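You operate a simulated robot arm through the tools that you are given. There is no shell and no other tool.

You run a simulated robot arm. Do the job below in one go: nothing can be reset, and whatever is moved stays where it is left.

TASK
Tighten both disc stand bolts and dot each with the blue marker.
Fine: tighten before you dot; put the marker back.

The check looks at the end state, three seconds after you hand in, the way a careful person would. Anything else that was tipped, shoved, dropped, spilled or broken makes it a failure.

THE ROBOT
A 7-joint arm with a two-finger parallel gripper, fixed in place. Base frame: the origin is at the foot of the arm, x ahead of it, y to its left, z up; the work surface is at about z = 820. Units: mm, rad, N and s.
Its first joint turns from -2.601 to 2.601 rad. Payload 3.43 kg.
The tool frame sits at the grasp point between the pads (the TCP): z along the fingers, y along the line on which they close. The tips reach 30 mm beyond it. The gripper opens to 94 mm. The fingers are 28 mm wide and 10 mm thick; the gripper's body (50 by 96 mm) begins 55 mm behind the TCP.
Orientation is that of the tool frame in the base frame, as [roll, pitch, yaw] about the fixed x, y, z axes, in that order (R = Rz(yaw) Ry(pitch) Rx(roll)). With the fingers straight down and closing along the base's y, the tool's x points along the base's -x, its y along +y and its z along -z.

THE INTERFACE
- The arm moves only by the tool play_rows. Its argument "targets" is a list of rows, each a list of 3 entries, a list of its own where there are three numbers: the shift along the tool's x, y, z in cm, then the turn, a rotation vector about the tool's x, y, z in rad, then the closure, from 0 (fully open) to 1 (shut). In form: [[[x, y, z], [rx, ry, rz], grip], ...]. A call has 1 to 20 rows; each row is the pose to reach, as a shift and turn from the pose commanded when the call began, along the tool's axes at that moment. Rows are played at 5 a second. More than 50 mm and 0.15 rad between two rows, or a gripper value outside its range, and nothing of the call is played. Where a pose cannot be reached the arm comes as near as it can. A force on the tool above 40 N (or 10 N above the force at the start of the call, whichever is more), or a blocked arm, ends the call early, and 0.2 s more pass. Each finger travels about 45 mm/s and halts on what it meets, pressing with about 36 N; the grip force reading is that of the motor and also rises with nothing between the fingers. The clock runs only during rows and for 0.2 s after the last one: add rows that repeat a pose to give the fingers time. The reply holds the time, the measured pose of the TCP, the force on the tool along the base axes, the opening and the grip force, in the units named above and with some noise, with the torque about the TCP (base axes, N m) and any sound that the robot's microphone picked up.
- Cameras (640 x 400 px; columns grow to the right, rows downward): "scene" is fixed at [50.8, 649.8, 1620.1]; the picture's right is [0.38, -0.93, 0.00], its down [-0.72, -0.29, -0.63] and it looks along [0.58, 0.24, -0.78] (base axes); focal length 362 px, centre (320, 200). "wrist" rides on the gripper at [76, 14, -103] in the tool frame; the picture's right is [-0.18, 0.98, 0.00], its down [-0.75, -0.14, -0.64] and it looks along [-0.63, -0.12, 0.77] (tool axes); focal length 243 px, centre (320, 200). There is no depth. A picture from a camera that has moved, and an enlarged one, comes with that camera's place and axes in the base frame and with its lens.
- grab_frame(camera): a new picture of that camera. No time passes.
- inspect(camera, box): a new picture of the part [left, top, right, bottom] of that camera's present view, enlarged. No time passes.
- close_job(): hands the job in; it is judged then, once.

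Places have to be worked out from the pictures, the camera data and where the tool is seen. Open the gripper and draw the arm clear of the work before you hand the job in, unless the task says otherwise.

The tools are called as a command line: name --argument value ..., lists and objects as JSON in quotes. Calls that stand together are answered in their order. play_rows: Moves the arm, as the interface text tells. Its arguments: {"type":"object","properties":{"targets":{"type":"array","items":{"type":"array"}}},"required":["targets"]} The other tools are called the same way: grab_frame (camera) takes a picture; inspect (camera, box) takes an enlarged picture of a part of a camera's view; close_job () hands the job in.

At the start:

```text
time_s: 0.0
ee_pos: [492.5, 857.2, 1174.1]
ee_rot: [3.141, 0.0, 3.14]
force: [-0.8, -0.1, -1.0]
wrist_torque: [0.01, -0.03, 0.04]
opening: 94.2
grasp_force: 0.1
```

scene: 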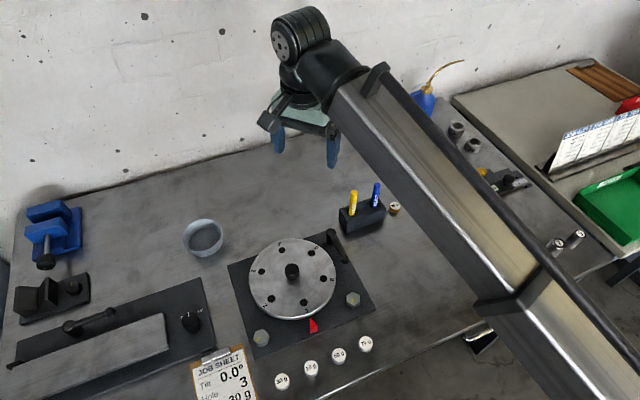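
wrist: 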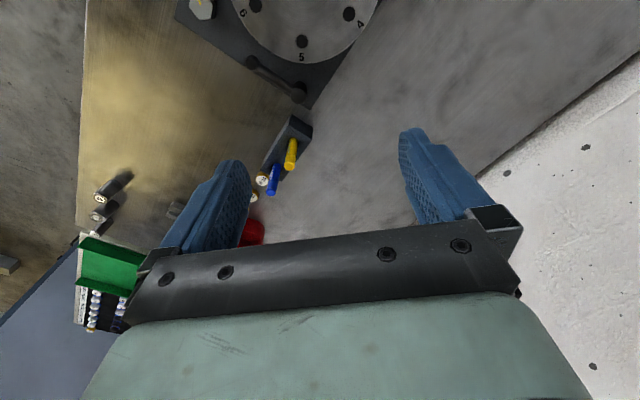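

The pictures show a disc stand with two hex bolts at its base-plate corners and a marker holder (yellow and blue) behind it. I'll enlarge those areas first.

inspect --camera "scene" --box '[220, 220, 390, 360]'

inspect --camera "scene" --box '[320, 170, 420, 250]'

inspect --camera "scene" --box '[180, 320, 280, 400]'

inspect --camera "wrist" --box '[170, 0, 390, 220]'

inspect --camera "scene" --box '[540, 60, 640, 160]'

```text
2.86 times, centred on (305, 290) of scene
camera zoom: at [50.8, 649.8, 1620.1], right [0.38, -0.93, 0.0], down [-0.72, -0.29, -0.63], along [0.58, 0.24, -0.78], focal length 1036 px, centre (363, -57)
```

zoom: 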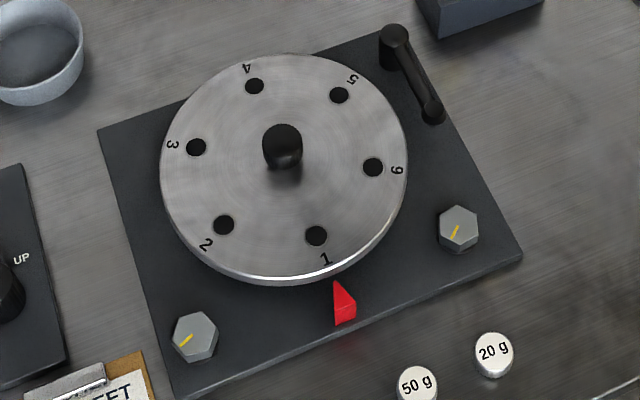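

```text
5.00 times, centred on (370, 210) of scene
camera zoom: at [50.8, 649.8, 1620.1], right [0.38, -0.93, 0.0], down [-0.72, -0.29, -0.63], along [0.58, 0.24, -0.78], focal length 1813 px, centre (70, 150)
```

zoom: 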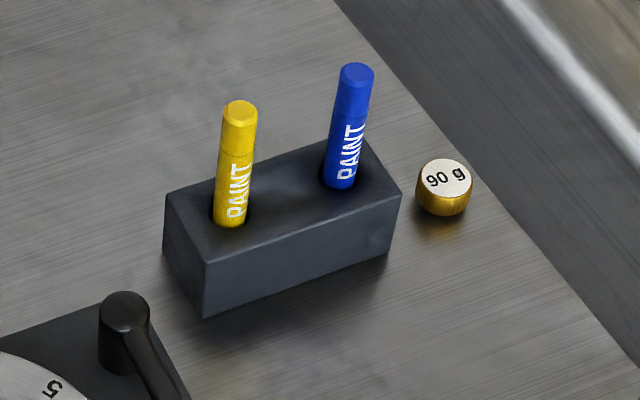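

```text
5.00 times, centred on (230, 360) of scene
camera zoom: at [50.8, 649.8, 1620.1], right [0.38, -0.93, 0.0], down [-0.72, -0.29, -0.63], along [0.58, 0.24, -0.78], focal length 1813 px, centre (770, -600)
```

zoom: 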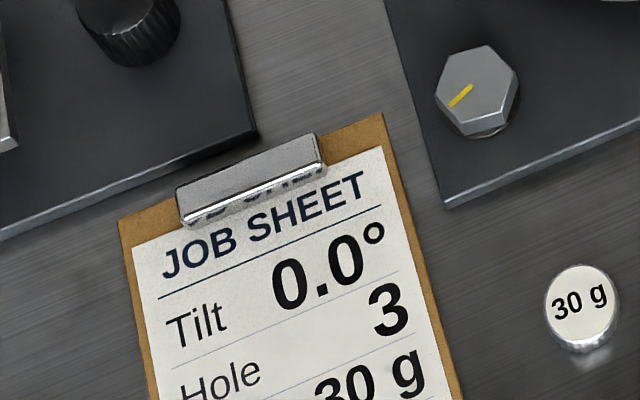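

```text
1.82 times, centred on (280, 110) of wrist
camera zoom: at [415.9, 871.3, 1276.8], right [0.18, 0.98, 0.0], down [0.75, -0.14, 0.64], along [0.63, -0.12, -0.77], focal length 441 px, centre (393, 364)
```

zoom: 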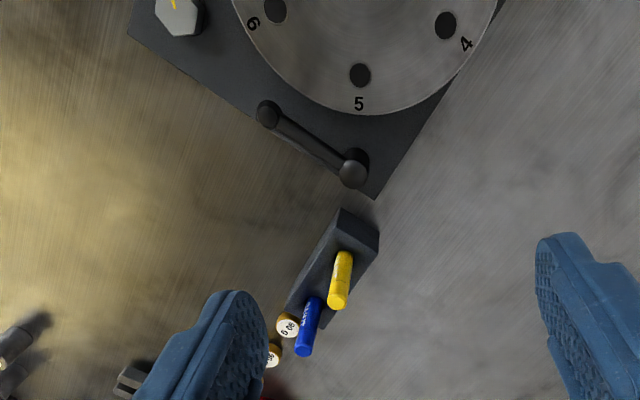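

```text
4.00 times, centred on (590, 110) of scene
camera zoom: at [50.8, 649.8, 1620.1], right [0.38, -0.93, 0.0], down [-0.72, -0.29, -0.63], along [0.58, 0.24, -0.78], focal length 1450 px, centre (-760, 560)
```

zoom: 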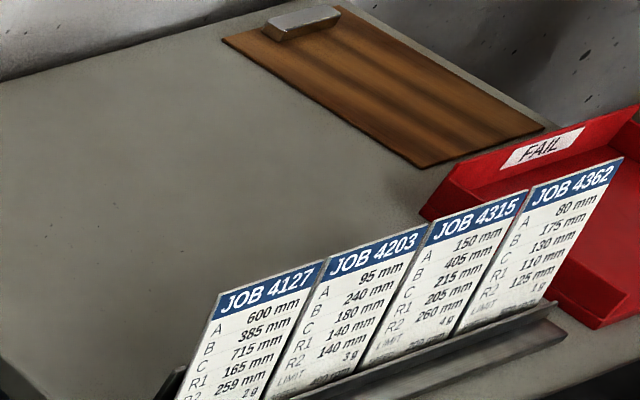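

The two bolts each show a yellow tick on the head. I'll zoom closely on each bolt, and check the rest of the bench for tools and obstacles.

inspect --camera "scene" --box '[240, 315, 290, 360]'

inspect --camera "scene" --box '[330, 275, 380, 320]'

inspect --camera "scene" --box '[400, 50, 560, 210]'

inspect --camera "scene" --box '[0, 190, 240, 400]'

inspect --camera "scene" --box '[480, 190, 640, 360]'

```text
8.89 times, centred on (265, 338) of scene
camera zoom: at [50.8, 649.8, 1620.1], right [0.38, -0.93, 0.0], down [-0.72, -0.29, -0.63], along [0.58, 0.24, -0.78], focal length 3222 px, centre (809, -1022)
```

zoom: 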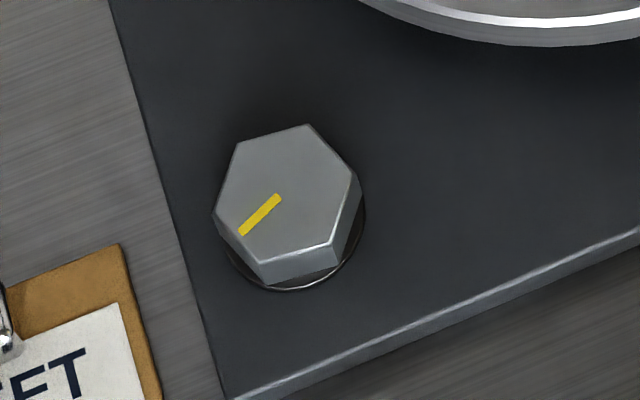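

```text
8.89 times, centred on (355, 298) of scene
camera zoom: at [50.8, 649.8, 1620.1], right [0.38, -0.93, 0.0], down [-0.72, -0.29, -0.63], along [0.58, 0.24, -0.78], focal length 3222 px, centre (9, -667)
```

zoom: 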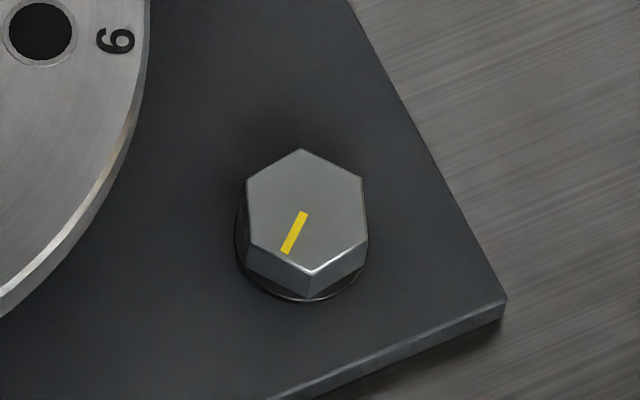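

```text
2.50 times, centred on (480, 130) of scene
camera zoom: at [50.8, 649.8, 1620.1], right [0.38, -0.93, 0.0], down [-0.72, -0.29, -0.63], along [0.58, 0.24, -0.78], focal length 906 px, centre (-80, 375)
```

zoom: 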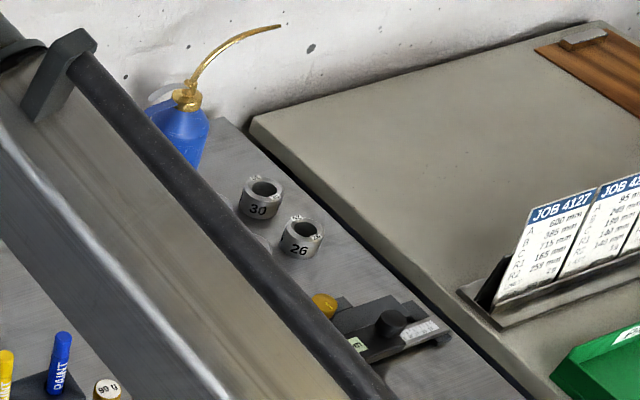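

```text
1.90 times, centred on (120, 295) of scene
camera zoom: at [50.8, 649.8, 1620.1], right [0.38, -0.93, 0.0], down [-0.72, -0.29, -0.63], along [0.58, 0.24, -0.78], focal length 690 px, centre (701, 19)
```

zoom: 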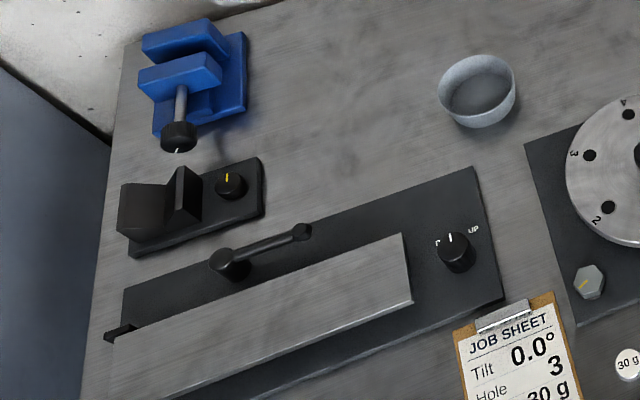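

```text
2.35 times, centred on (560, 275) of scene
camera zoom: at [50.8, 649.8, 1620.1], right [0.38, -0.93, 0.0], down [-0.72, -0.29, -0.63], along [0.58, 0.24, -0.78], focal length 853 px, centre (-245, 24)
```

zoom: 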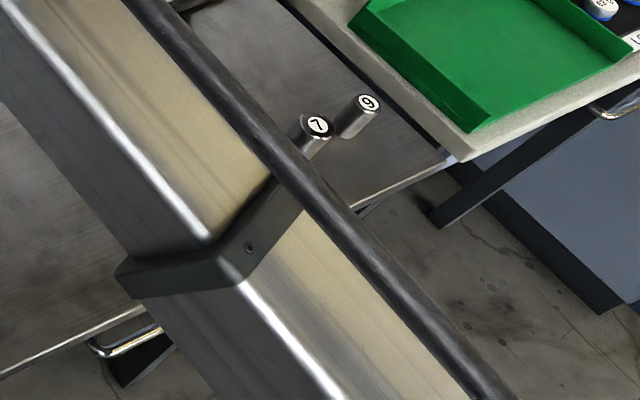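

Rough positions from the scene camera: bolt R near (390, 711) and bolt L near (238, 864), with heads about 33 mm across the corners. The blue marker stands near (645, 742). I'll move high over bolt R and look with the wrist camera.

play_rows --targets '[[[1.7, -2.4, 3.2], [0, 0, 0], 0], [[3.4, -4.9, 6.4], [0, 0, 0], 0], [[5.1, -7.3, 9.7], [0, 0, 0], 0], [[6.8, -9.7, 12.9], [0, 0, 0], 0], [[8.5, -12.2, 16.2], [0, 0, 0], 0], [[10.2, -14.6, 19.4], [0, 0, 0], 0], [[10.2, -14.6, 19.4], [0, 0, 0], 0]]'

grab_frame --camera "wrist"

grab_frame --camera "scene"

```text
time_s: 1.6
ee_pos: [388.8, 711.1, 981.9]
ee_rot: [-3.141, -0.001, 3.141]
force: [0.8, 0.2, -0.8]
wrist_torque: [0.02, 0.01, 0.0]
opening: 94.1
grasp_force: 0.1
```

```text
taken
camera wrist: at [313.4, 724.9, 1083.2], right [0.18, 0.98, 0.0], down [0.75, -0.14, 0.64], along [0.63, -0.12, -0.77], focal length 243 px, centre (320, 200)
```

wrist: 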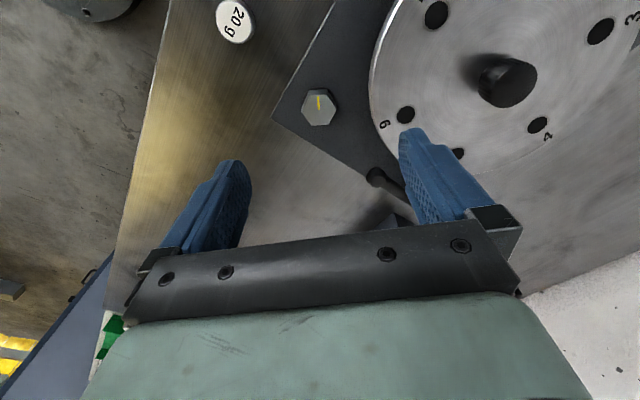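

```text
taken
```

scene: 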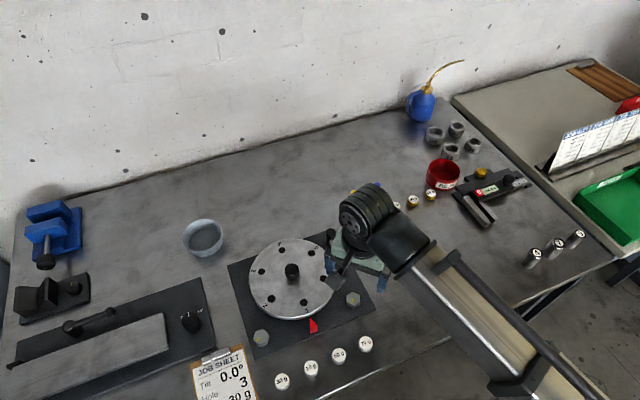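

The wrist view puts bolt R at about (392, 709), which agrees with the scene estimate. I'll zoom in to get its height and hex angle.

inspect --camera "wrist" --box '[280, 80, 360, 130]'

inspect --camera "wrist" --box '[200, 0, 440, 150]'

```text
8.00 times, centred on (320, 105) of wrist
camera zoom: at [313.4, 724.9, 1083.2], right [0.18, 0.98, 0.0], down [0.75, -0.14, 0.64], along [0.63, -0.12, -0.77], focal length 1941 px, centre (320, 960)
```

zoom: 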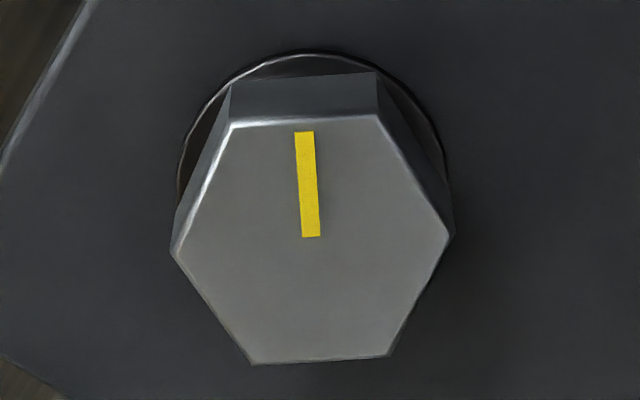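

```text
2.67 times, centred on (320, 75) of wrist
camera zoom: at [313.4, 724.9, 1083.2], right [0.18, 0.98, 0.0], down [0.75, -0.14, 0.64], along [0.63, -0.12, -0.77], focal length 647 px, centre (320, 533)
```

zoom: 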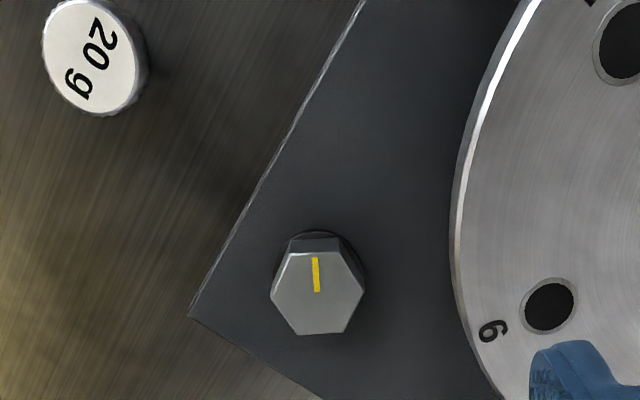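

The hex's flat normals lie at about −7°, 53° and 113°. I'll drop to about TCP z = 915, centre over bolt R and turn the gripper so it closes along 113°, then look again to refine.

play_rows --targets '[[[-0.3, -0.1, 2.0], [0, 0, -0.14], 0], [[-0.5, -0.2, 4.5], [0, 0, -0.28], 0], [[-0.66, -0.29, 6.5], [0, 0, -0.4], 0], [[-0.66, -0.29, 6.5], [0, 0, -0.4], 0]]'

grab_frame --camera "wrist"

inspect --camera "wrist" --box '[260, 80, 380, 155]'

```text
time_s: 2.6
ee_pos: [395.4, 708.4, 915.3]
ee_rot: [3.141, 0.0, -2.741]
force: [-0.1, -0.1, -0.1]
wrist_torque: [-0.01, 0.05, -0.02]
opening: 93.9
grasp_force: 0.1
```

```text
taken
camera wrist: at [320.4, 691.4, 1017.4], right [-0.21, 0.98, 0.0], down [0.75, 0.16, 0.64], along [0.63, 0.14, -0.77], focal length 243 px, centre (320, 200)
```

wrist: 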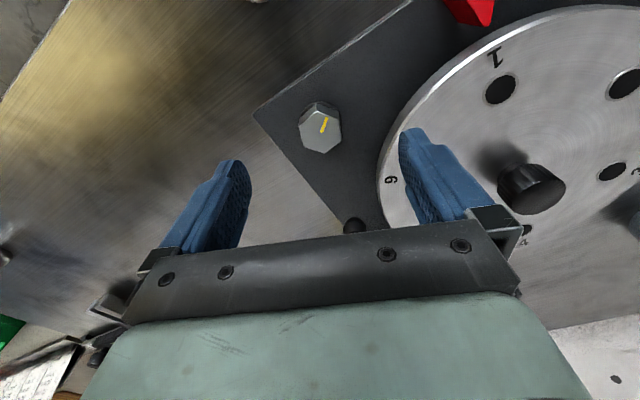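

```text
5.33 times, centred on (320, 118) of wrist
camera zoom: at [320.4, 691.4, 1017.4], right [-0.21, 0.98, 0.0], down [0.75, 0.16, 0.64], along [0.63, 0.14, -0.77], focal length 1294 px, centre (320, 640)
```

zoom: 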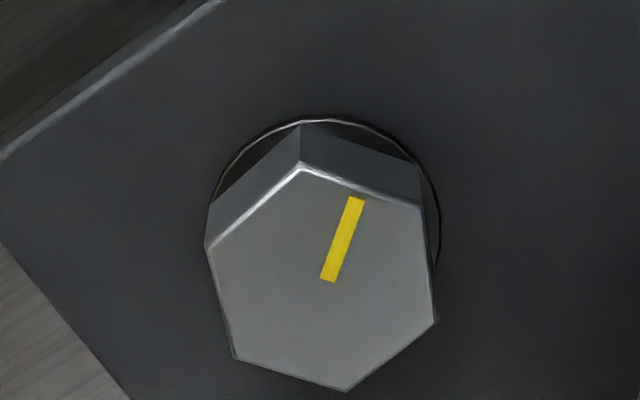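

Two wrist views agree: bolt R's head is centred at about (395.5, 708.5), with its top at z ≈ 849, underside at z ≈ 835 and about 28.7 mm across the flats. The gripper line is already aligned at 113°, so I'll part-close to about 52 mm to clear the disc and descend to TCP z ≈ 867, tips about 837.

play_rows --targets '[[[0, 0, 0], [0, 0, 0], 0.45], [[0, 0, 0], [0, 0, 0], 0.45], [[0, 0, 0], [0, 0, 0], 0.45], [[0, 0, 2.0], [0, 0, 0], 0.45], [[0, 0, 3.5], [0, 0, 0], 0.45], [[0, 0, 4.7], [0, 0, 0], 0.45], [[0, 0, 4.7], [0, 0, 0], 0.45]]'

grab_frame --camera "wrist"

inspect --camera "scene" --box '[290, 230, 420, 330]'

```text
time_s: 4.2
ee_pos: [396.4, 708.0, 868.5]
ee_rot: [-3.141, 0.002, -2.74]
force: [0.4, 0.3, 0.4]
wrist_torque: [-0.01, 0.01, 0.01]
opening: 51.8
grasp_force: 0.1
```

```text
taken
camera wrist: at [320.9, 691.6, 970.8], right [-0.21, 0.98, 0.0], down [0.75, 0.16, 0.64], along [0.63, 0.14, -0.77], focal length 243 px, centre (320, 200)
```

wrist: 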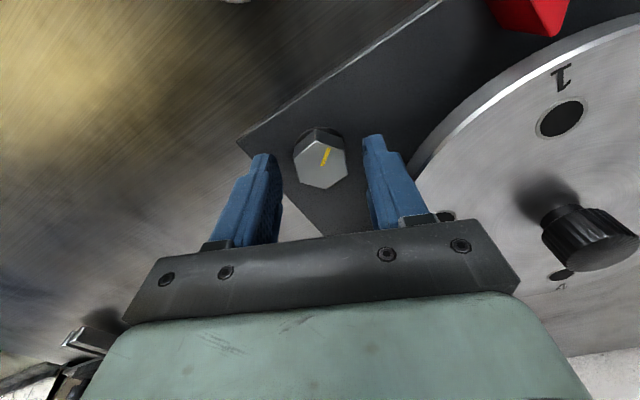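

```text
4.00 times, centred on (355, 280) of scene
camera zoom: at [50.8, 649.8, 1620.1], right [0.38, -0.93, 0.0], down [-0.72, -0.29, -0.63], along [0.58, 0.24, -0.78], focal length 1450 px, centre (180, -120)
```

zoom: 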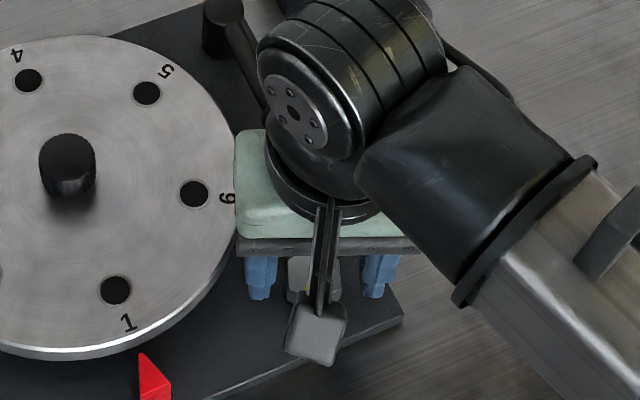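

The fingers straddle the bolt. I'll zoom in to check how it's centred across the pad width before closing.

inspect --camera "wrist" --box '[240, 110, 400, 210]'

```text
4.00 times, centred on (320, 160) of wrist
camera zoom: at [320.9, 691.6, 970.8], right [-0.21, 0.98, 0.0], down [0.75, 0.16, 0.64], along [0.63, 0.14, -0.77], focal length 970 px, centre (320, 360)
```

zoom: 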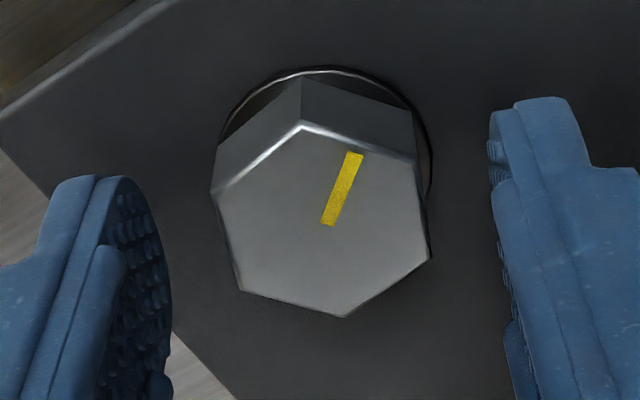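

The bolt is centred within about 2 mm of the grip line and its flats are parallel to the pads. I'll nudge 1.5 mm along tool x and close on the head.

play_rows --targets '[[[0.15, 0, 0], [0, 0, 0], 0.45], [[0.15, 0, 0], [0, 0, 0], 1], [[0.15, 0, 0], [0, 0, 0], 1], [[0.15, 0, 0], [0, 0, 0], 1], [[0.15, 0, 0], [0, 0, 0], 1]]'

inspect --camera "wrist" --box '[240, 110, 400, 210]'

```text
time_s: 5.4
ee_pos: [394.4, 709.4, 869.3]
ee_rot: [3.14, 0.001, -2.741]
force: [-3.9, 8.0, -0.7]
wrist_torque: [0.28, -0.02, 0.03]
opening: 29.9
grasp_force: 44.8
```

```text
4.00 times, centred on (320, 160) of wrist
camera zoom: at [319.2, 691.6, 970.7], right [-0.21, 0.98, 0.0], down [0.75, 0.16, 0.64], along [0.63, 0.14, -0.77], focal length 970 px, centre (320, 360)
```

zoom: 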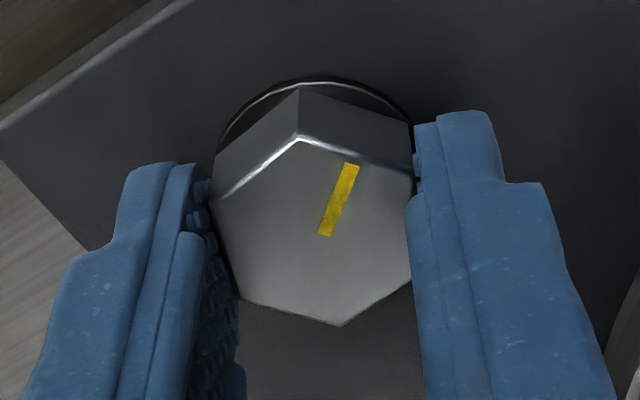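

The head is gripped at 29.9 mm. I'll begin turning clockwise (positive about tool z) with a small lateral relief and watch the torque.

play_rows --targets '[[[0, 0.08, 0], [0, 0, 0.05], 1], [[0, 0.08, 0], [0, 0, 0.1], 1], [[0, 0.08, 0], [0, 0, 0.15], 1], [[0, 0.08, 0], [0, 0, 0.2], 1], [[0, 0.08, 0], [0, 0, 0.2], 1]]'

inspect --camera "wrist" --box '[240, 110, 400, 210]'

```text
time_s: 6.6
ee_pos: [394.2, 707.5, 869.0]
ee_rot: [3.141, 0.001, -2.944]
force: [-4.4, 4.0, 1.6]
wrist_torque: [0.13, -0.24, 0.01]
opening: 29.9
grasp_force: 44.8
```

```text
4.00 times, centred on (320, 160) of wrist
camera zoom: at [317.4, 707.4, 970.7], right [-0.01, 1.0, 0.0], down [0.77, 0.01, 0.64], along [0.64, 0.01, -0.77], focal length 970 px, centre (320, 360)
```

zoom: 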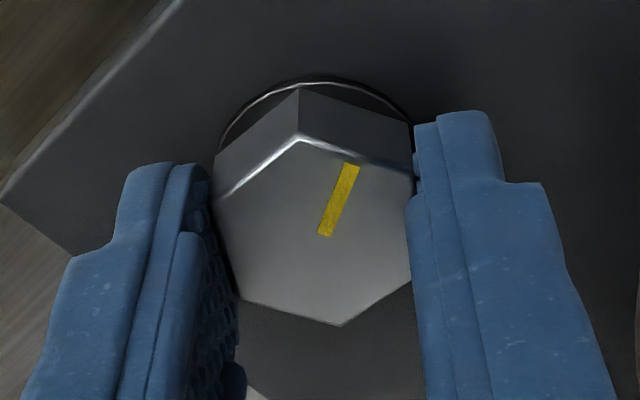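

The bolt turns with the fingers and there's almost no torque yet, so it's loose. I'll keep turning clockwise in small steps.

play_rows --targets '[[[0, 0, 0], [0, 0, 0.07], 1], [[0, 0, 0], [0, 0, 0.14], 1], [[0, 0, 0], [0, 0, 0.21], 1], [[0, 0, 0], [0, 0, 0.28], 1], [[0, 0, 0], [0, 0, 0.35], 1], [[0, 0, 0], [0, 0, 0.42], 1], [[0, 0, 0], [0, 0, 0.42], 1]]'

inspect --camera "wrist" --box '[240, 110, 400, 210]'

```text
time_s: 8.2
ee_pos: [393.2, 708.2, 868.9]
ee_rot: [-3.141, 0.0, 2.92]
force: [-3.1, 3.7, 5.1]
wrist_torque: [-0.1, 0.4, 0.0]
opening: 30.1
grasp_force: 45.3
```

```text
4.00 times, centred on (320, 160) of wrist
camera zoom: at [323.7, 739.2, 970.7], right [0.39, 0.92, 0.0], down [0.7, -0.3, 0.64], along [0.59, -0.25, -0.77], focal length 970 px, centre (320, 360)
```

zoom: 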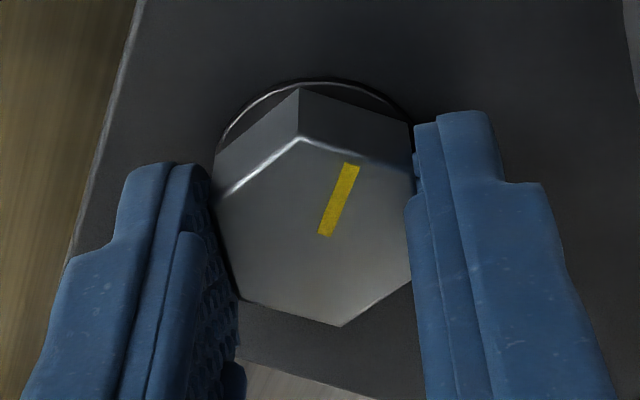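

Turned about 0.62 rad so far, with no torque about z. I'll continue clockwise.

play_rows --targets '[[[0, 0, 0], [0, 0, 0.07], 1], [[0, 0, 0], [0, 0, 0.14], 1], [[0, 0, 0], [0, 0, 0.21], 1], [[0, 0, 0], [0, 0, 0.28], 1], [[0, 0, 0], [0, 0, 0.35], 1], [[0, 0, 0], [0, 0, 0.42], 1], [[0, 0, 0], [0, 0, 0.42], 1]]'

inspect --camera "wrist" --box '[240, 110, 400, 210]'

```text
time_s: 9.8
ee_pos: [394.5, 709.2, 868.2]
ee_rot: [3.141, -0.001, 2.501]
force: [-2.0, 8.7, 4.9]
wrist_torque: [0.17, -0.19, 0.0]
opening: 29.8
grasp_force: 45.1
```

```text
4.00 times, centred on (320, 160) of wrist
camera zoom: at [342.4, 765.8, 970.7], right [0.74, 0.68, 0.0], down [0.52, -0.56, 0.64], along [0.44, -0.47, -0.77], focal length 970 px, centre (320, 360)
```

zoom: 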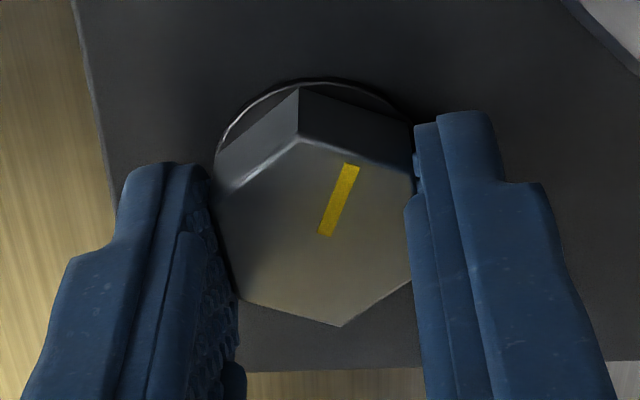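

About 1.04 rad done and the torque is still near zero. I'll carry on.

play_rows --targets '[[[0, 0, 0], [0, 0, 0.07], 1], [[0, 0, 0], [0, 0, 0.14], 1], [[0, 0, 0], [0, 0, 0.21], 1], [[0, 0, 0], [0, 0, 0.28], 1], [[0, 0, 0], [0, 0, 0.35], 1], [[0, 0, 0], [0, 0, 0.42], 1], [[0, 0, 0], [0, 0, 0.42], 1]]'

grab_frame --camera "wrist"

inspect --camera "scene" --box '[250, 200, 450, 330]'

```text
time_s: 11.4
ee_pos: [394.4, 708.9, 868.7]
ee_rot: [3.141, 0.0, 2.08]
force: [1.8, 16.3, 5.9]
wrist_torque: [-0.15, -0.2, -0.01]
opening: 29.8
grasp_force: 44.9
```

```text
taken
camera wrist: at [370.4, 782.4, 970.7], right [0.95, 0.32, 0.0], down [0.24, -0.73, 0.64], along [0.21, -0.61, -0.77], focal length 243 px, centre (320, 200)
```

wrist: 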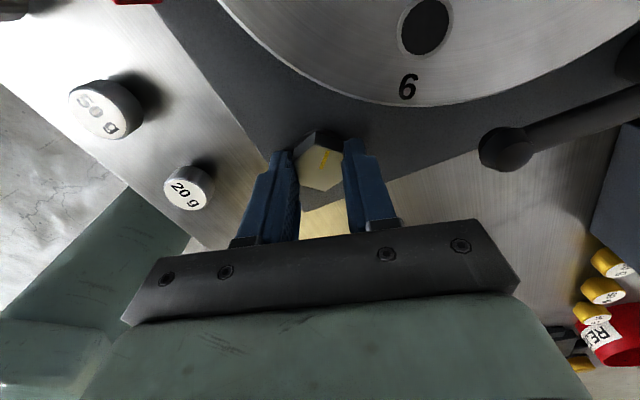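

```text
3.08 times, centred on (350, 265) of scene
camera zoom: at [50.8, 649.8, 1620.1], right [0.38, -0.93, 0.0], down [-0.72, -0.29, -0.63], along [0.58, 0.24, -0.78], focal length 1115 px, centre (228, 0)
```

zoom: 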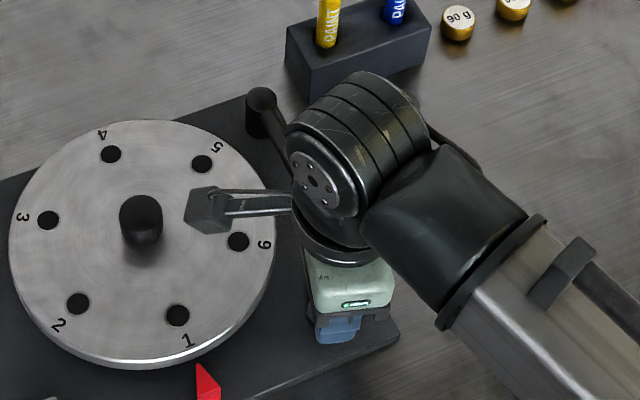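

Turned about 1.46 rad (84°). A lateral load of about 16 N has built up along base +y while the axial torque is still nil. I'll relieve the sideways offset by about 1.5 mm and keep turning.

play_rows --targets '[[[0.08, 0.06, 0], [0, 0, 0.0], 1], [[0.16, 0.12, 0], [0, 0, 0.07], 1], [[0.16, 0.12, 0], [0, 0, 0.14], 1], [[0.16, 0.12, 0], [0, 0, 0.21], 1], [[0.16, 0.12, 0], [0, 0, 0.28], 1], [[0.16, 0.12, 0], [0, 0, 0.28], 1]]'

inspect --camera "wrist" --box '[240, 110, 400, 210]'

```text
time_s: 12.8
ee_pos: [393.3, 710.5, 867.6]
ee_rot: [3.14, 0.001, 1.799]
force: [2.7, -11.3, -4.8]
wrist_torque: [0.72, 0.14, -0.04]
opening: 30.2
grasp_force: 45.4
```

```text
4.00 times, centred on (320, 160) of wrist
camera zoom: at [391.9, 786.8, 970.5], right [1.0, 0.04, 0.0], down [0.03, -0.76, 0.64], along [0.03, -0.64, -0.77], focal length 970 px, centre (320, 360)
```

zoom: 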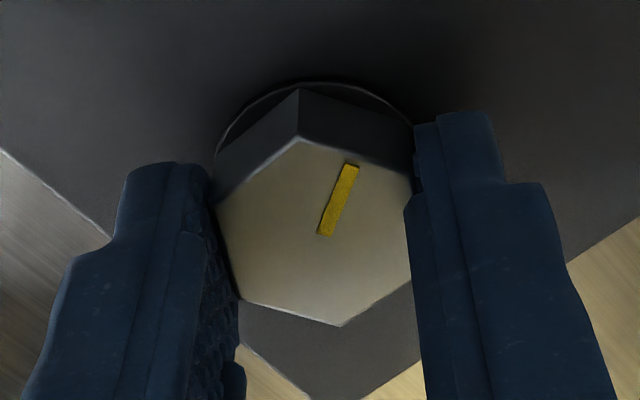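

The relief overshot slightly: it now reads −11 N, so the stiffness is about 14 N/mm. I'll go back 0.8 mm and keep turning, now at about 1.74 rad total.

play_rows --targets '[[[-0.08, 0.0, 0], [0, 0, 0.06], 1], [[-0.08, 0, 0], [0, 0, 0.12], 1], [[-0.08, 0, 0], [0, 0, 0.18], 1], [[-0.08, 0, 0], [0, 0, 0.24], 1], [[-0.08, 0, 0], [0, 0, 0.3], 1], [[-0.08, 0, 0], [0, 0, 0.3], 1]]'

inspect --camera "wrist" --box '[240, 110, 400, 210]'

```text
time_s: 14.2
ee_pos: [394.4, 709.4, 869.3]
ee_rot: [3.139, 0.001, 1.5]
force: [1.1, -12.9, -9.6]
wrist_torque: [-1.47, 0.04, 0.0]
opening: 30.0
grasp_force: 45.6
```

```text
4.00 times, centred on (320, 160) of wrist
camera zoom: at [415.1, 784.3, 970.6], right [0.97, -0.25, 0.0], down [-0.19, -0.74, 0.64], along [-0.16, -0.62, -0.77], focal length 970 px, centre (320, 360)
```

zoom: 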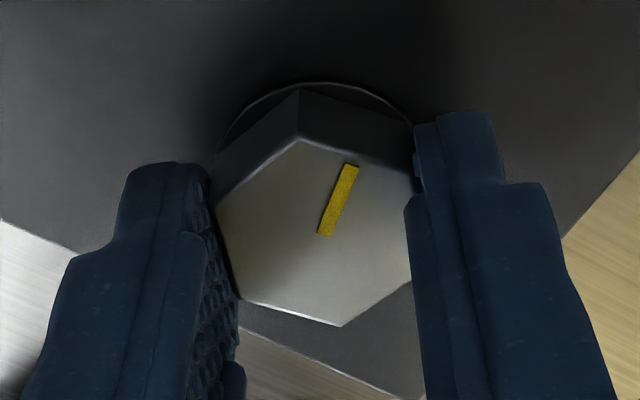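

Total about 2.04 rad. A slight downward pull (−9.6 N) suggests the bolt is threading down. I'll relieve y and z a little and continue.

play_rows --targets '[[[-0.08, 0.0, 0.05], [0, 0, 0.06], 1], [[-0.08, 0, 0.05], [0, 0, 0.12], 1], [[-0.08, 0, 0.05], [0, 0, 0.18], 1], [[-0.08, 0, 0.05], [0, 0, 0.24], 1], [[-0.08, 0, 0.05], [0, 0, 0.3], 1], [[-0.08, 0, 0.05], [0, 0, 0.3], 1]]'

inspect --camera "wrist" --box '[240, 110, 400, 210]'

```text
time_s: 15.6
ee_pos: [395.1, 709.0, 868.2]
ee_rot: [3.141, -0.003, 1.261]
force: [7.0, 1.0, 8.7]
wrist_torque: [0.4, -0.24, 1.22]
opening: 30.4
grasp_force: 45.1
out of reach, approached as far as the arm can: row 5, 6
```

```text
4.00 times, centred on (320, 160) of wrist
camera zoom: at [432.4, 777.4, 970.9], right [0.88, -0.47, 0.0], down [-0.36, -0.68, 0.64], along [-0.3, -0.56, -0.77], focal length 970 px, centre (320, 360)
```

zoom: 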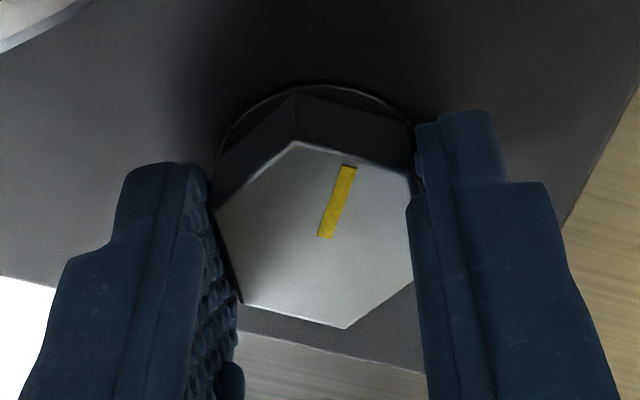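

At about 2.28 rad the bolt resisted: 1.22 N·m of torque and the head just starting to slip in the pads, right as the wrist neared its turning limit. I'll open, turn back 60°, regrip and test whether it's really tight.

play_rows --targets '[[[0, 0, 0], [0, 0, -0.06], 0.45], [[0, 0, 0], [0, 0, -0.06], 0.45], [[0, 0, 0], [0, 0, -0.06], 0.45], [[0, 0, 0], [0, 0, -0.2], 0.45], [[0, 0, 0], [0, 0, -0.34], 0.45], [[0, 0, 0], [0, 0, -0.48], 0.45], [[0, 0, 0], [0, 0, -0.62], 0.45], [[0, 0, 0], [0, 0, -0.76], 0.45], [[0, 0, 0], [0, 0, -0.9], 0.45], [[0, 0, 0], [0, 0, -1.04], 0.45], [[0, 0, 0], [0, 0, -1.1], 0.45], [[0, 0, 0], [0, 0, -1.1], 0.45]]'

inspect --camera "wrist" --box '[240, 110, 400, 210]'

```text
time_s: 18.2
ee_pos: [394.5, 708.7, 868.1]
ee_rot: [-3.141, 0.001, 2.364]
force: [-0.2, 0.0, -0.3]
wrist_torque: [0.01, 0.0, 0.0]
opening: 51.7
grasp_force: 0.1
```

```text
4.00 times, centred on (320, 160) of wrist
camera zoom: at [351.2, 772.5, 970.0], right [0.82, 0.57, 0.0], down [0.44, -0.63, 0.64], along [0.37, -0.53, -0.77], focal length 970 px, centre (320, 360)
```

zoom: 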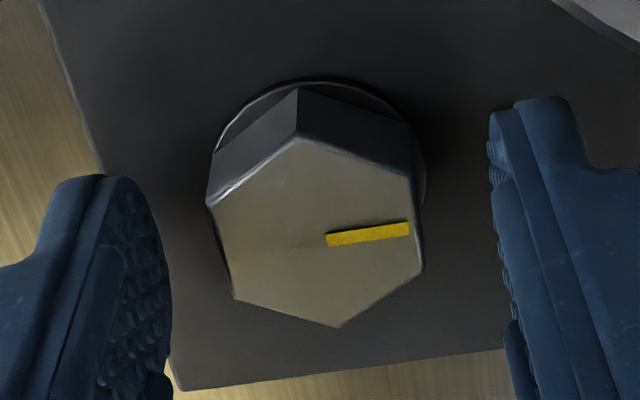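

The head is well aligned for regripping and about 1 mm off-centre. I'll correct that, close, and turn in fine steps to see whether it's tight.

play_rows --targets '[[[0, -0.1, 0], [0, 0, 0], 0.45], [[0, -0.1, 0], [0, 0, 0], 1], [[0, -0.1, 0], [0, 0, 0], 1], [[0, -0.1, 0], [0, 0, 0], 1], [[0, -0.1, 0], [0, 0, 0], 1]]'

play_rows --targets '[[[0, 0, 0], [0, 0, 0.03], 1], [[0, 0, 0], [0, 0, 0.06], 1], [[0, 0, 0], [0, 0, 0.06], 1]]'

inspect --camera "wrist" --box '[240, 110, 400, 210]'

```text
time_s: 19.4
ee_pos: [394.3, 708.6, 868.4]
ee_rot: [3.138, -0.001, 2.362]
force: [5.7, 7.0, 1.9]
wrist_torque: [0.04, -0.28, -0.02]
opening: 29.9
grasp_force: 45.5
```

```text
time_s: 20.2
ee_pos: [393.8, 708.5, 868.0]
ee_rot: [3.14, -0.001, 2.301]
force: [7.8, 14.0, 7.2]
wrist_torque: [0.18, -0.32, 1.3]
opening: 30.5
grasp_force: 44.8
```

```text
4.00 times, centred on (320, 160) of wrist
camera zoom: at [354.5, 775.1, 970.4], right [0.85, 0.52, 0.0], down [0.4, -0.66, 0.64], along [0.33, -0.55, -0.77], focal length 970 px, centre (320, 360)
```

zoom: 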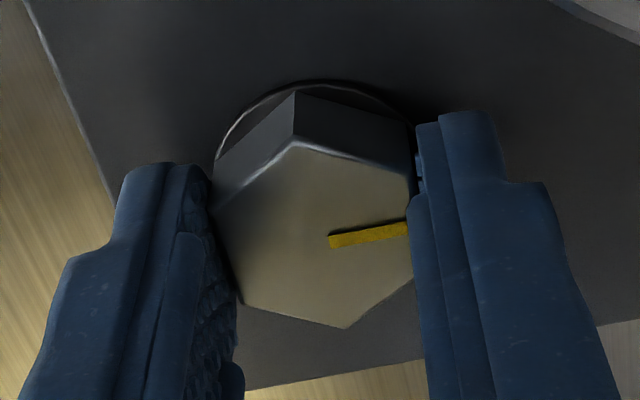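

Only 0.06 rad produced 1.3 N·m and the head stayed put while the fingers began to rock on it, so it's seated. One small extra push will check that the torque holds.

play_rows --targets '[[[0, 0, 0], [0, 0, 0.03], 1], [[0, 0, 0], [0, 0, 0.06], 1], [[0, 0, 0], [0, 0, 0.06], 1], [[0, 0, 0], [0, 0, 0.06], 1]]'

inspect --camera "wrist" --box '[240, 110, 400, 210]'

```text
time_s: 21.2
ee_pos: [393.8, 708.9, 868.7]
ee_rot: [3.139, 0.0, 2.241]
force: [9.5, 17.2, 8.9]
wrist_torque: [0.16, 0.05, 1.01]
opening: 31.2
grasp_force: 44.6
```

```text
4.00 times, centred on (320, 160) of wrist
camera zoom: at [358.8, 777.2, 970.2], right [0.88, 0.47, 0.0], down [0.36, -0.68, 0.64], along [0.3, -0.57, -0.77], focal length 970 px, centre (320, 360)
```

zoom: 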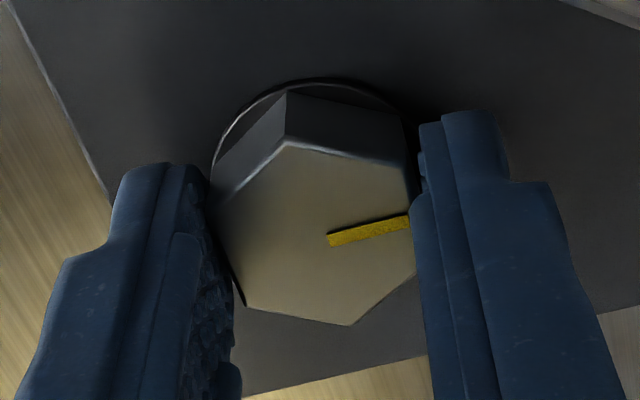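

The fingers now only rock and slip on a fixed head (torque peaked at about 1.3 N·m), so bolt R is tight. I'll open, lift clear and photograph it.

play_rows --targets '[[[0, 0, 0], [0, 0, -0.06], 0.45], [[0, 0, 0], [0, 0, -0.06], 0.45], [[0, 0, 0], [0, 0, -0.06], 0.45], [[0, 0, 0], [0, 0, -0.06], 0.45], [[0, 0, -2], [0, 0, -0.06], 0.45], [[0, 0, -5], [0, 0, -0.06], 0.45], [[0, 0, -9], [0, 0, -0.2], 0.45], [[0, 0, -11], [0, 0, -0.34], 0.45], [[0, 0, -11], [0, 0, -0.48], 0.45], [[0, 0, -11], [0, 0, -0.62], 0.45], [[0, 0, -11], [0, 0, -0.76], 0.45], [[0, 0, -11], [0, 0, -0.9], 0.45], [[0, 0, -11], [0, 0, -1.0], 0.45]]'

inspect --camera "wrist" --box '[260, 60, 380, 135]'

grab_frame --camera "wrist"

```text
time_s: 24.0
ee_pos: [393.6, 707.8, 978.0]
ee_rot: [-3.141, 0.0, -3.038]
force: [0.1, -0.4, 0.5]
wrist_torque: [-0.01, 0.0, -0.02]
opening: 51.7
grasp_force: 0.1
```

```text
5.33 times, centred on (320, 98) of wrist
camera zoom: at [317.6, 714.3, 1080.1], right [0.08, 1.0, 0.0], down [0.76, -0.06, 0.64], along [0.64, -0.05, -0.77], focal length 1294 px, centre (320, 747)
```

zoom: 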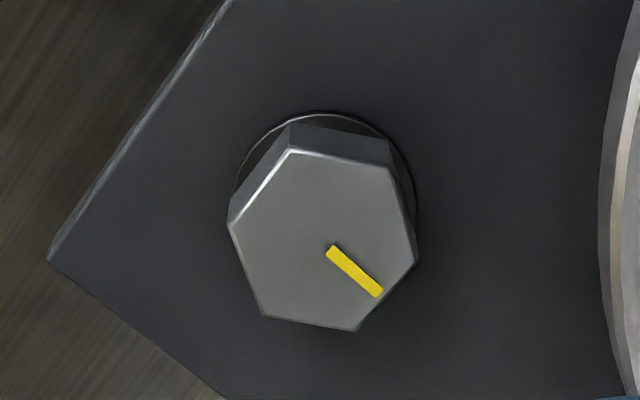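

```text
taken
camera wrist: at [317.6, 714.3, 1080.1], right [0.08, 1.0, 0.0], down [0.76, -0.06, 0.64], along [0.64, -0.05, -0.77], focal length 243 px, centre (320, 200)
```

wrist: 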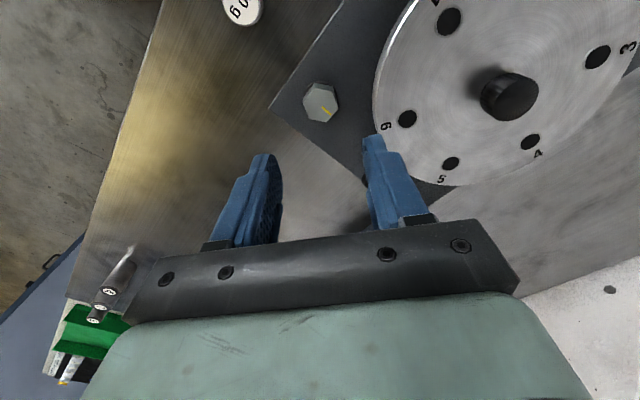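

Bolt R is now at its end stop and centred at about (395.5, 708.8). Next I'll travel at the same height to above bolt L (est. 243, 862) and look.

play_rows --targets '[[[2.7, 3.4, 0], [0, 0, 0], 0.45], [[5.4, 6.8, 0], [0, 0, 0], 0.45], [[8.1, 10.2, 0], [0, 0, 0], 0.45], [[10.8, 13.6, 0], [0, 0, 0], 0.45], [[13.5, 16.9, 0], [0, 0, 0], 0.45], [[13.5, 16.9, 3], [0, 0, -0.035], 0.45], [[13.5, 16.9, 5], [0, 0, -0.035], 0.45], [[13.5, 16.9, 5], [0, 0, -0.035], 0.45]]'

grab_frame --camera "wrist"

inspect --camera "wrist" --box '[260, 80, 380, 155]'

```text
time_s: 25.8
ee_pos: [242.9, 863.3, 928.6]
ee_rot: [3.141, 0.0, -3.004]
force: [0.4, 0.2, 0.6]
wrist_torque: [0.0, 0.03, 0.02]
opening: 51.8
grasp_force: 0.0
```

```text
taken
camera wrist: at [165.8, 866.6, 1029.8], right [0.05, 1.0, 0.0], down [0.77, -0.04, 0.64], along [0.64, -0.03, -0.77], focal length 243 px, centre (320, 200)
```

wrist: 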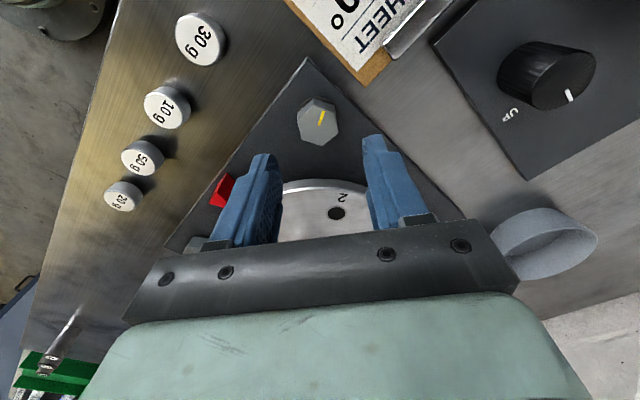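

```text
5.33 times, centred on (320, 118) of wrist
camera zoom: at [165.8, 866.6, 1029.8], right [0.05, 1.0, 0.0], down [0.77, -0.04, 0.64], along [0.64, -0.03, -0.77], focal length 1294 px, centre (320, 640)
```

zoom: 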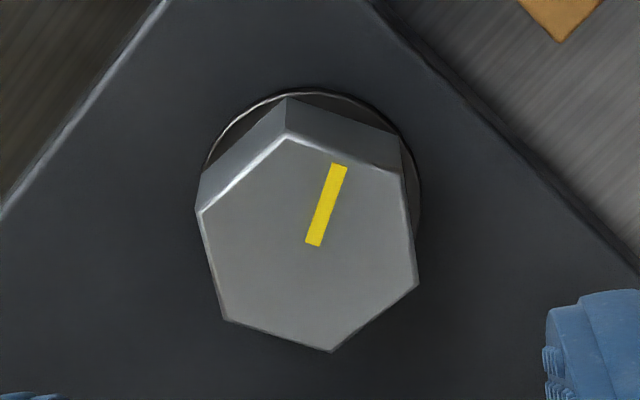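

Bolt L is centred at about (241.7, 861.8) with its flats aligned to the grip. I'll correct by (1.5, −1.2) mm in tool x/y, descend to TCP z ≈ 867.5 and check before closing.

play_rows --targets '[[[0.15, -0.12, 2], [0, 0, 0], 0.45], [[0.15, -0.12, 4], [0, 0, 0], 0.45], [[0.15, -0.12, 5.9], [0, 0, 0], 0.45], [[0.15, -0.12, 5.9], [0, 0, 0], 0.45]]'

inspect --camera "wrist" --box '[240, 110, 400, 210]'

```text
time_s: 26.8
ee_pos: [241.4, 860.9, 868.8]
ee_rot: [3.141, 0.001, -3.006]
force: [0.0, 0.9, 0.3]
wrist_torque: [0.01, -0.01, -0.02]
opening: 51.6
grasp_force: 0.1
```

```text
4.00 times, centred on (320, 160) of wrist
camera zoom: at [164.7, 864.6, 971.1], right [0.05, 1.0, 0.0], down [0.77, -0.04, 0.64], along [0.64, -0.03, -0.77], focal length 970 px, centre (320, 360)
```

zoom: 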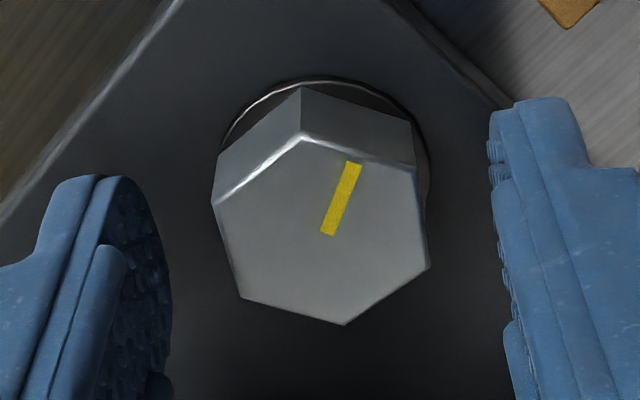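

It's well centred. I'll close on bolt L and begin turning.

play_rows --targets '[[[0, 0.04, 0], [0, 0, 0], 0.45], [[0, 0.04, 0], [0, 0, 0], 1], [[0, 0.04, 0], [0, 0, 0], 1], [[0, 0.04, 0], [0, 0, 0], 1], [[0, 0.04, 0], [0, 0, 0], 1]]'

play_rows --targets '[[[0, 0, 0], [0, 0, 0.07], 1], [[0, 0, 0], [0, 0, 0.14], 1], [[0, 0, 0], [0, 0, 0.21], 1], [[0, 0, 0], [0, 0, 0.28], 1], [[0, 0, 0], [0, 0, 0.35], 1], [[0, 0, 0], [0, 0, 0.35], 1]]'

inspect --camera "wrist" --box '[240, 110, 400, 210]'

```text
time_s: 28.0
ee_pos: [241.7, 860.7, 869.6]
ee_rot: [-3.142, -0.002, -3.007]
force: [-1.2, 0.9, -0.3]
wrist_torque: [0.03, -0.05, 0.03]
opening: 29.8
grasp_force: 45.3
```

```text
time_s: 29.4
ee_pos: [241.6, 861.2, 869.4]
ee_rot: [-3.141, 0.0, 2.924]
force: [-0.8, -0.6, -1.5]
wrist_torque: [0.0, -0.05, 0.0]
opening: 30.2
grasp_force: 45.5
```

```text
4.00 times, centred on (320, 160) of wrist
camera zoom: at [170.5, 891.7, 971.3], right [0.39, 0.92, 0.0], down [0.71, -0.3, 0.64], along [0.59, -0.25, -0.77], focal length 970 px, centre (320, 360)
```

zoom: 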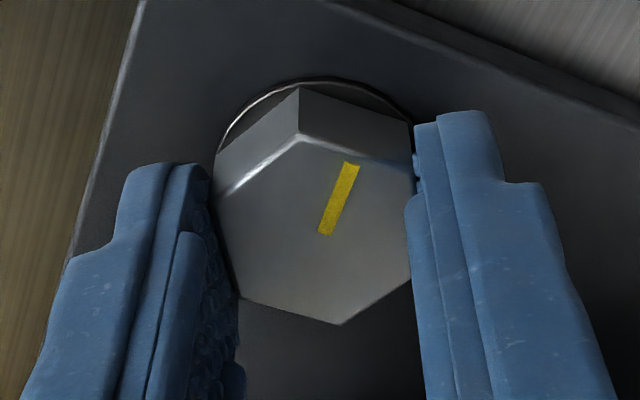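

Gripped and turning freely with negligible lateral force, 0.35 rad so far. I'll continue clockwise in controlled steps.

play_rows --targets '[[[0, 0, 0], [0, 0, 0.07], 1], [[0, 0, 0], [0, 0, 0.14], 1], [[0, 0, 0], [0, 0, 0.21], 1], [[0, 0, 0], [0, 0, 0.28], 1], [[0, 0, 0], [0, 0, 0.35], 1], [[0, 0, 0], [0, 0, 0.42], 1], [[0, 0, 0], [0, 0, 0.42], 1]]'

play_rows --targets '[[[0, 0, 0], [0, 0, 0.07], 1], [[0, 0, 0], [0, 0, 0.14], 1], [[0, 0, 0], [0, 0, 0.21], 1], [[0, 0, 0], [0, 0, 0.28], 1], [[0, 0, 0], [0, 0, 0.35], 1], [[0, 0, 0], [0, 0, 0.35], 1]]'

inspect --camera "wrist" --box '[240, 110, 400, 210]'

```text
time_s: 31.0
ee_pos: [241.5, 862.2, 869.9]
ee_rot: [3.141, 0.001, 2.506]
force: [0.2, 5.0, 3.1]
wrist_torque: [-0.39, -0.27, 0.03]
opening: 30.1
grasp_force: 44.7
```

```text
time_s: 32.4
ee_pos: [239.5, 861.7, 870.1]
ee_rot: [3.139, -0.001, 2.155]
force: [5.4, 10.4, 3.7]
wrist_torque: [-0.14, -0.5, -0.01]
opening: 30.1
grasp_force: 45.2
```

```text
4.00 times, centred on (320, 160) of wrist
camera zoom: at [212.0, 933.2, 971.4], right [0.92, 0.39, 0.0], down [0.3, -0.71, 0.64], along [0.25, -0.59, -0.77], focal length 970 px, centre (320, 360)
```

zoom: 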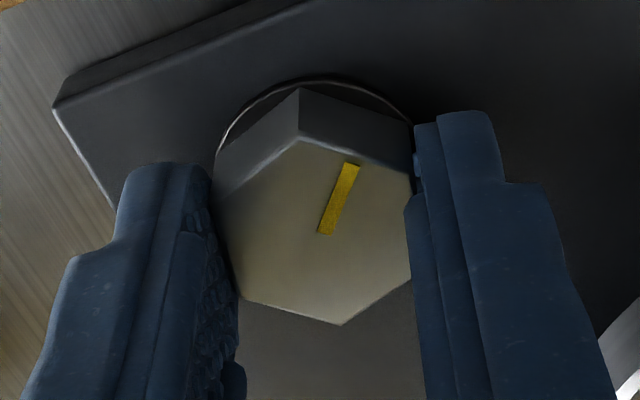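

1.12 rad so far, still free. I'll apply a small lateral relief and continue; the wrist limit should come near yaw ≈ 1.4.

play_rows --targets '[[[0.04, 0.06, 0], [0, 0, 0.07], 1], [[0.04, 0.06, 0], [0, 0, 0.14], 1], [[0.04, 0.06, 0], [0, 0, 0.21], 1], [[0.04, 0.06, 0], [0, 0, 0.28], 1], [[0.04, 0.06, 0], [0, 0, 0.35], 1], [[0.04, 0.06, 0], [0, 0, 0.35], 1]]'

inspect --camera "wrist" --box '[240, 110, 400, 210]'

```text
time_s: 33.8
ee_pos: [241.9, 861.9, 868.9]
ee_rot: [-3.14, -0.001, 1.806]
force: [5.5, 3.9, 2.0]
wrist_torque: [0.95, 0.23, 0.02]
opening: 29.9
grasp_force: 45.2
```

```text
4.00 times, centred on (320, 160) of wrist
camera zoom: at [238.6, 939.5, 971.4], right [1.0, 0.05, 0.0], down [0.04, -0.77, 0.64], along [0.03, -0.64, -0.77], focal length 970 px, centre (320, 360)
```

zoom: 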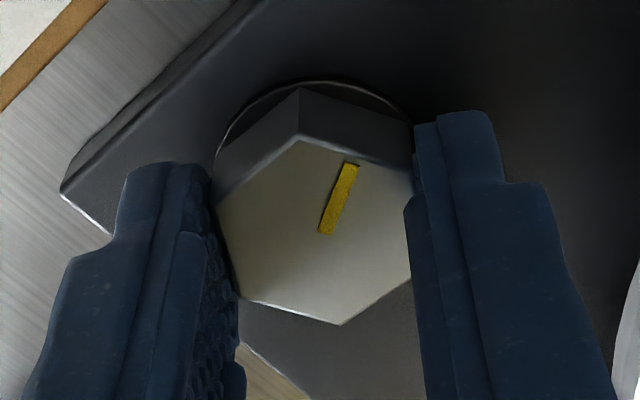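

1.47 rad, free with no axial torque. I'll continue in smaller steps.

play_rows --targets '[[[0, 0.03, 0], [0, 0, 0.06], 1], [[0, 0.03, 0], [0, 0, 0.12], 1], [[0, 0.03, 0], [0, 0, 0.18], 1], [[0, 0.03, 0], [0, 0, 0.24], 1], [[0, 0.03, 0], [0, 0, 0.24], 1]]'

inspect --camera "wrist" --box '[240, 110, 400, 210]'

```text
time_s: 35.0
ee_pos: [241.1, 861.6, 869.3]
ee_rot: [3.141, 0.0, 1.565]
force: [2.4, -3.6, 2.1]
wrist_torque: [0.64, 0.06, -0.01]
opening: 29.9
grasp_force: 44.8
```

```text
4.00 times, centred on (320, 160) of wrist
camera zoom: at [257.4, 938.3, 971.3], right [0.98, -0.19, 0.0], down [-0.14, -0.75, 0.64], along [-0.12, -0.63, -0.77], focal length 970 px, centre (320, 360)
```

zoom: 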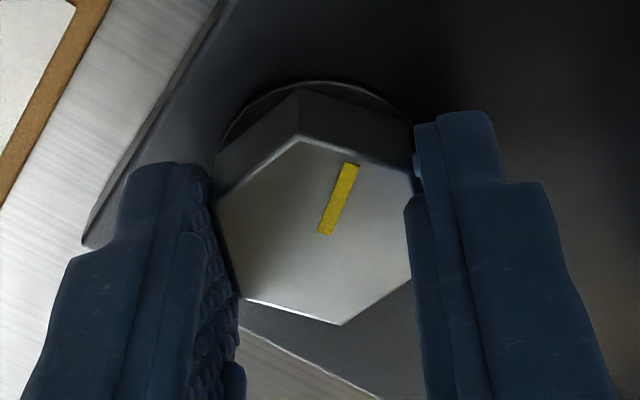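

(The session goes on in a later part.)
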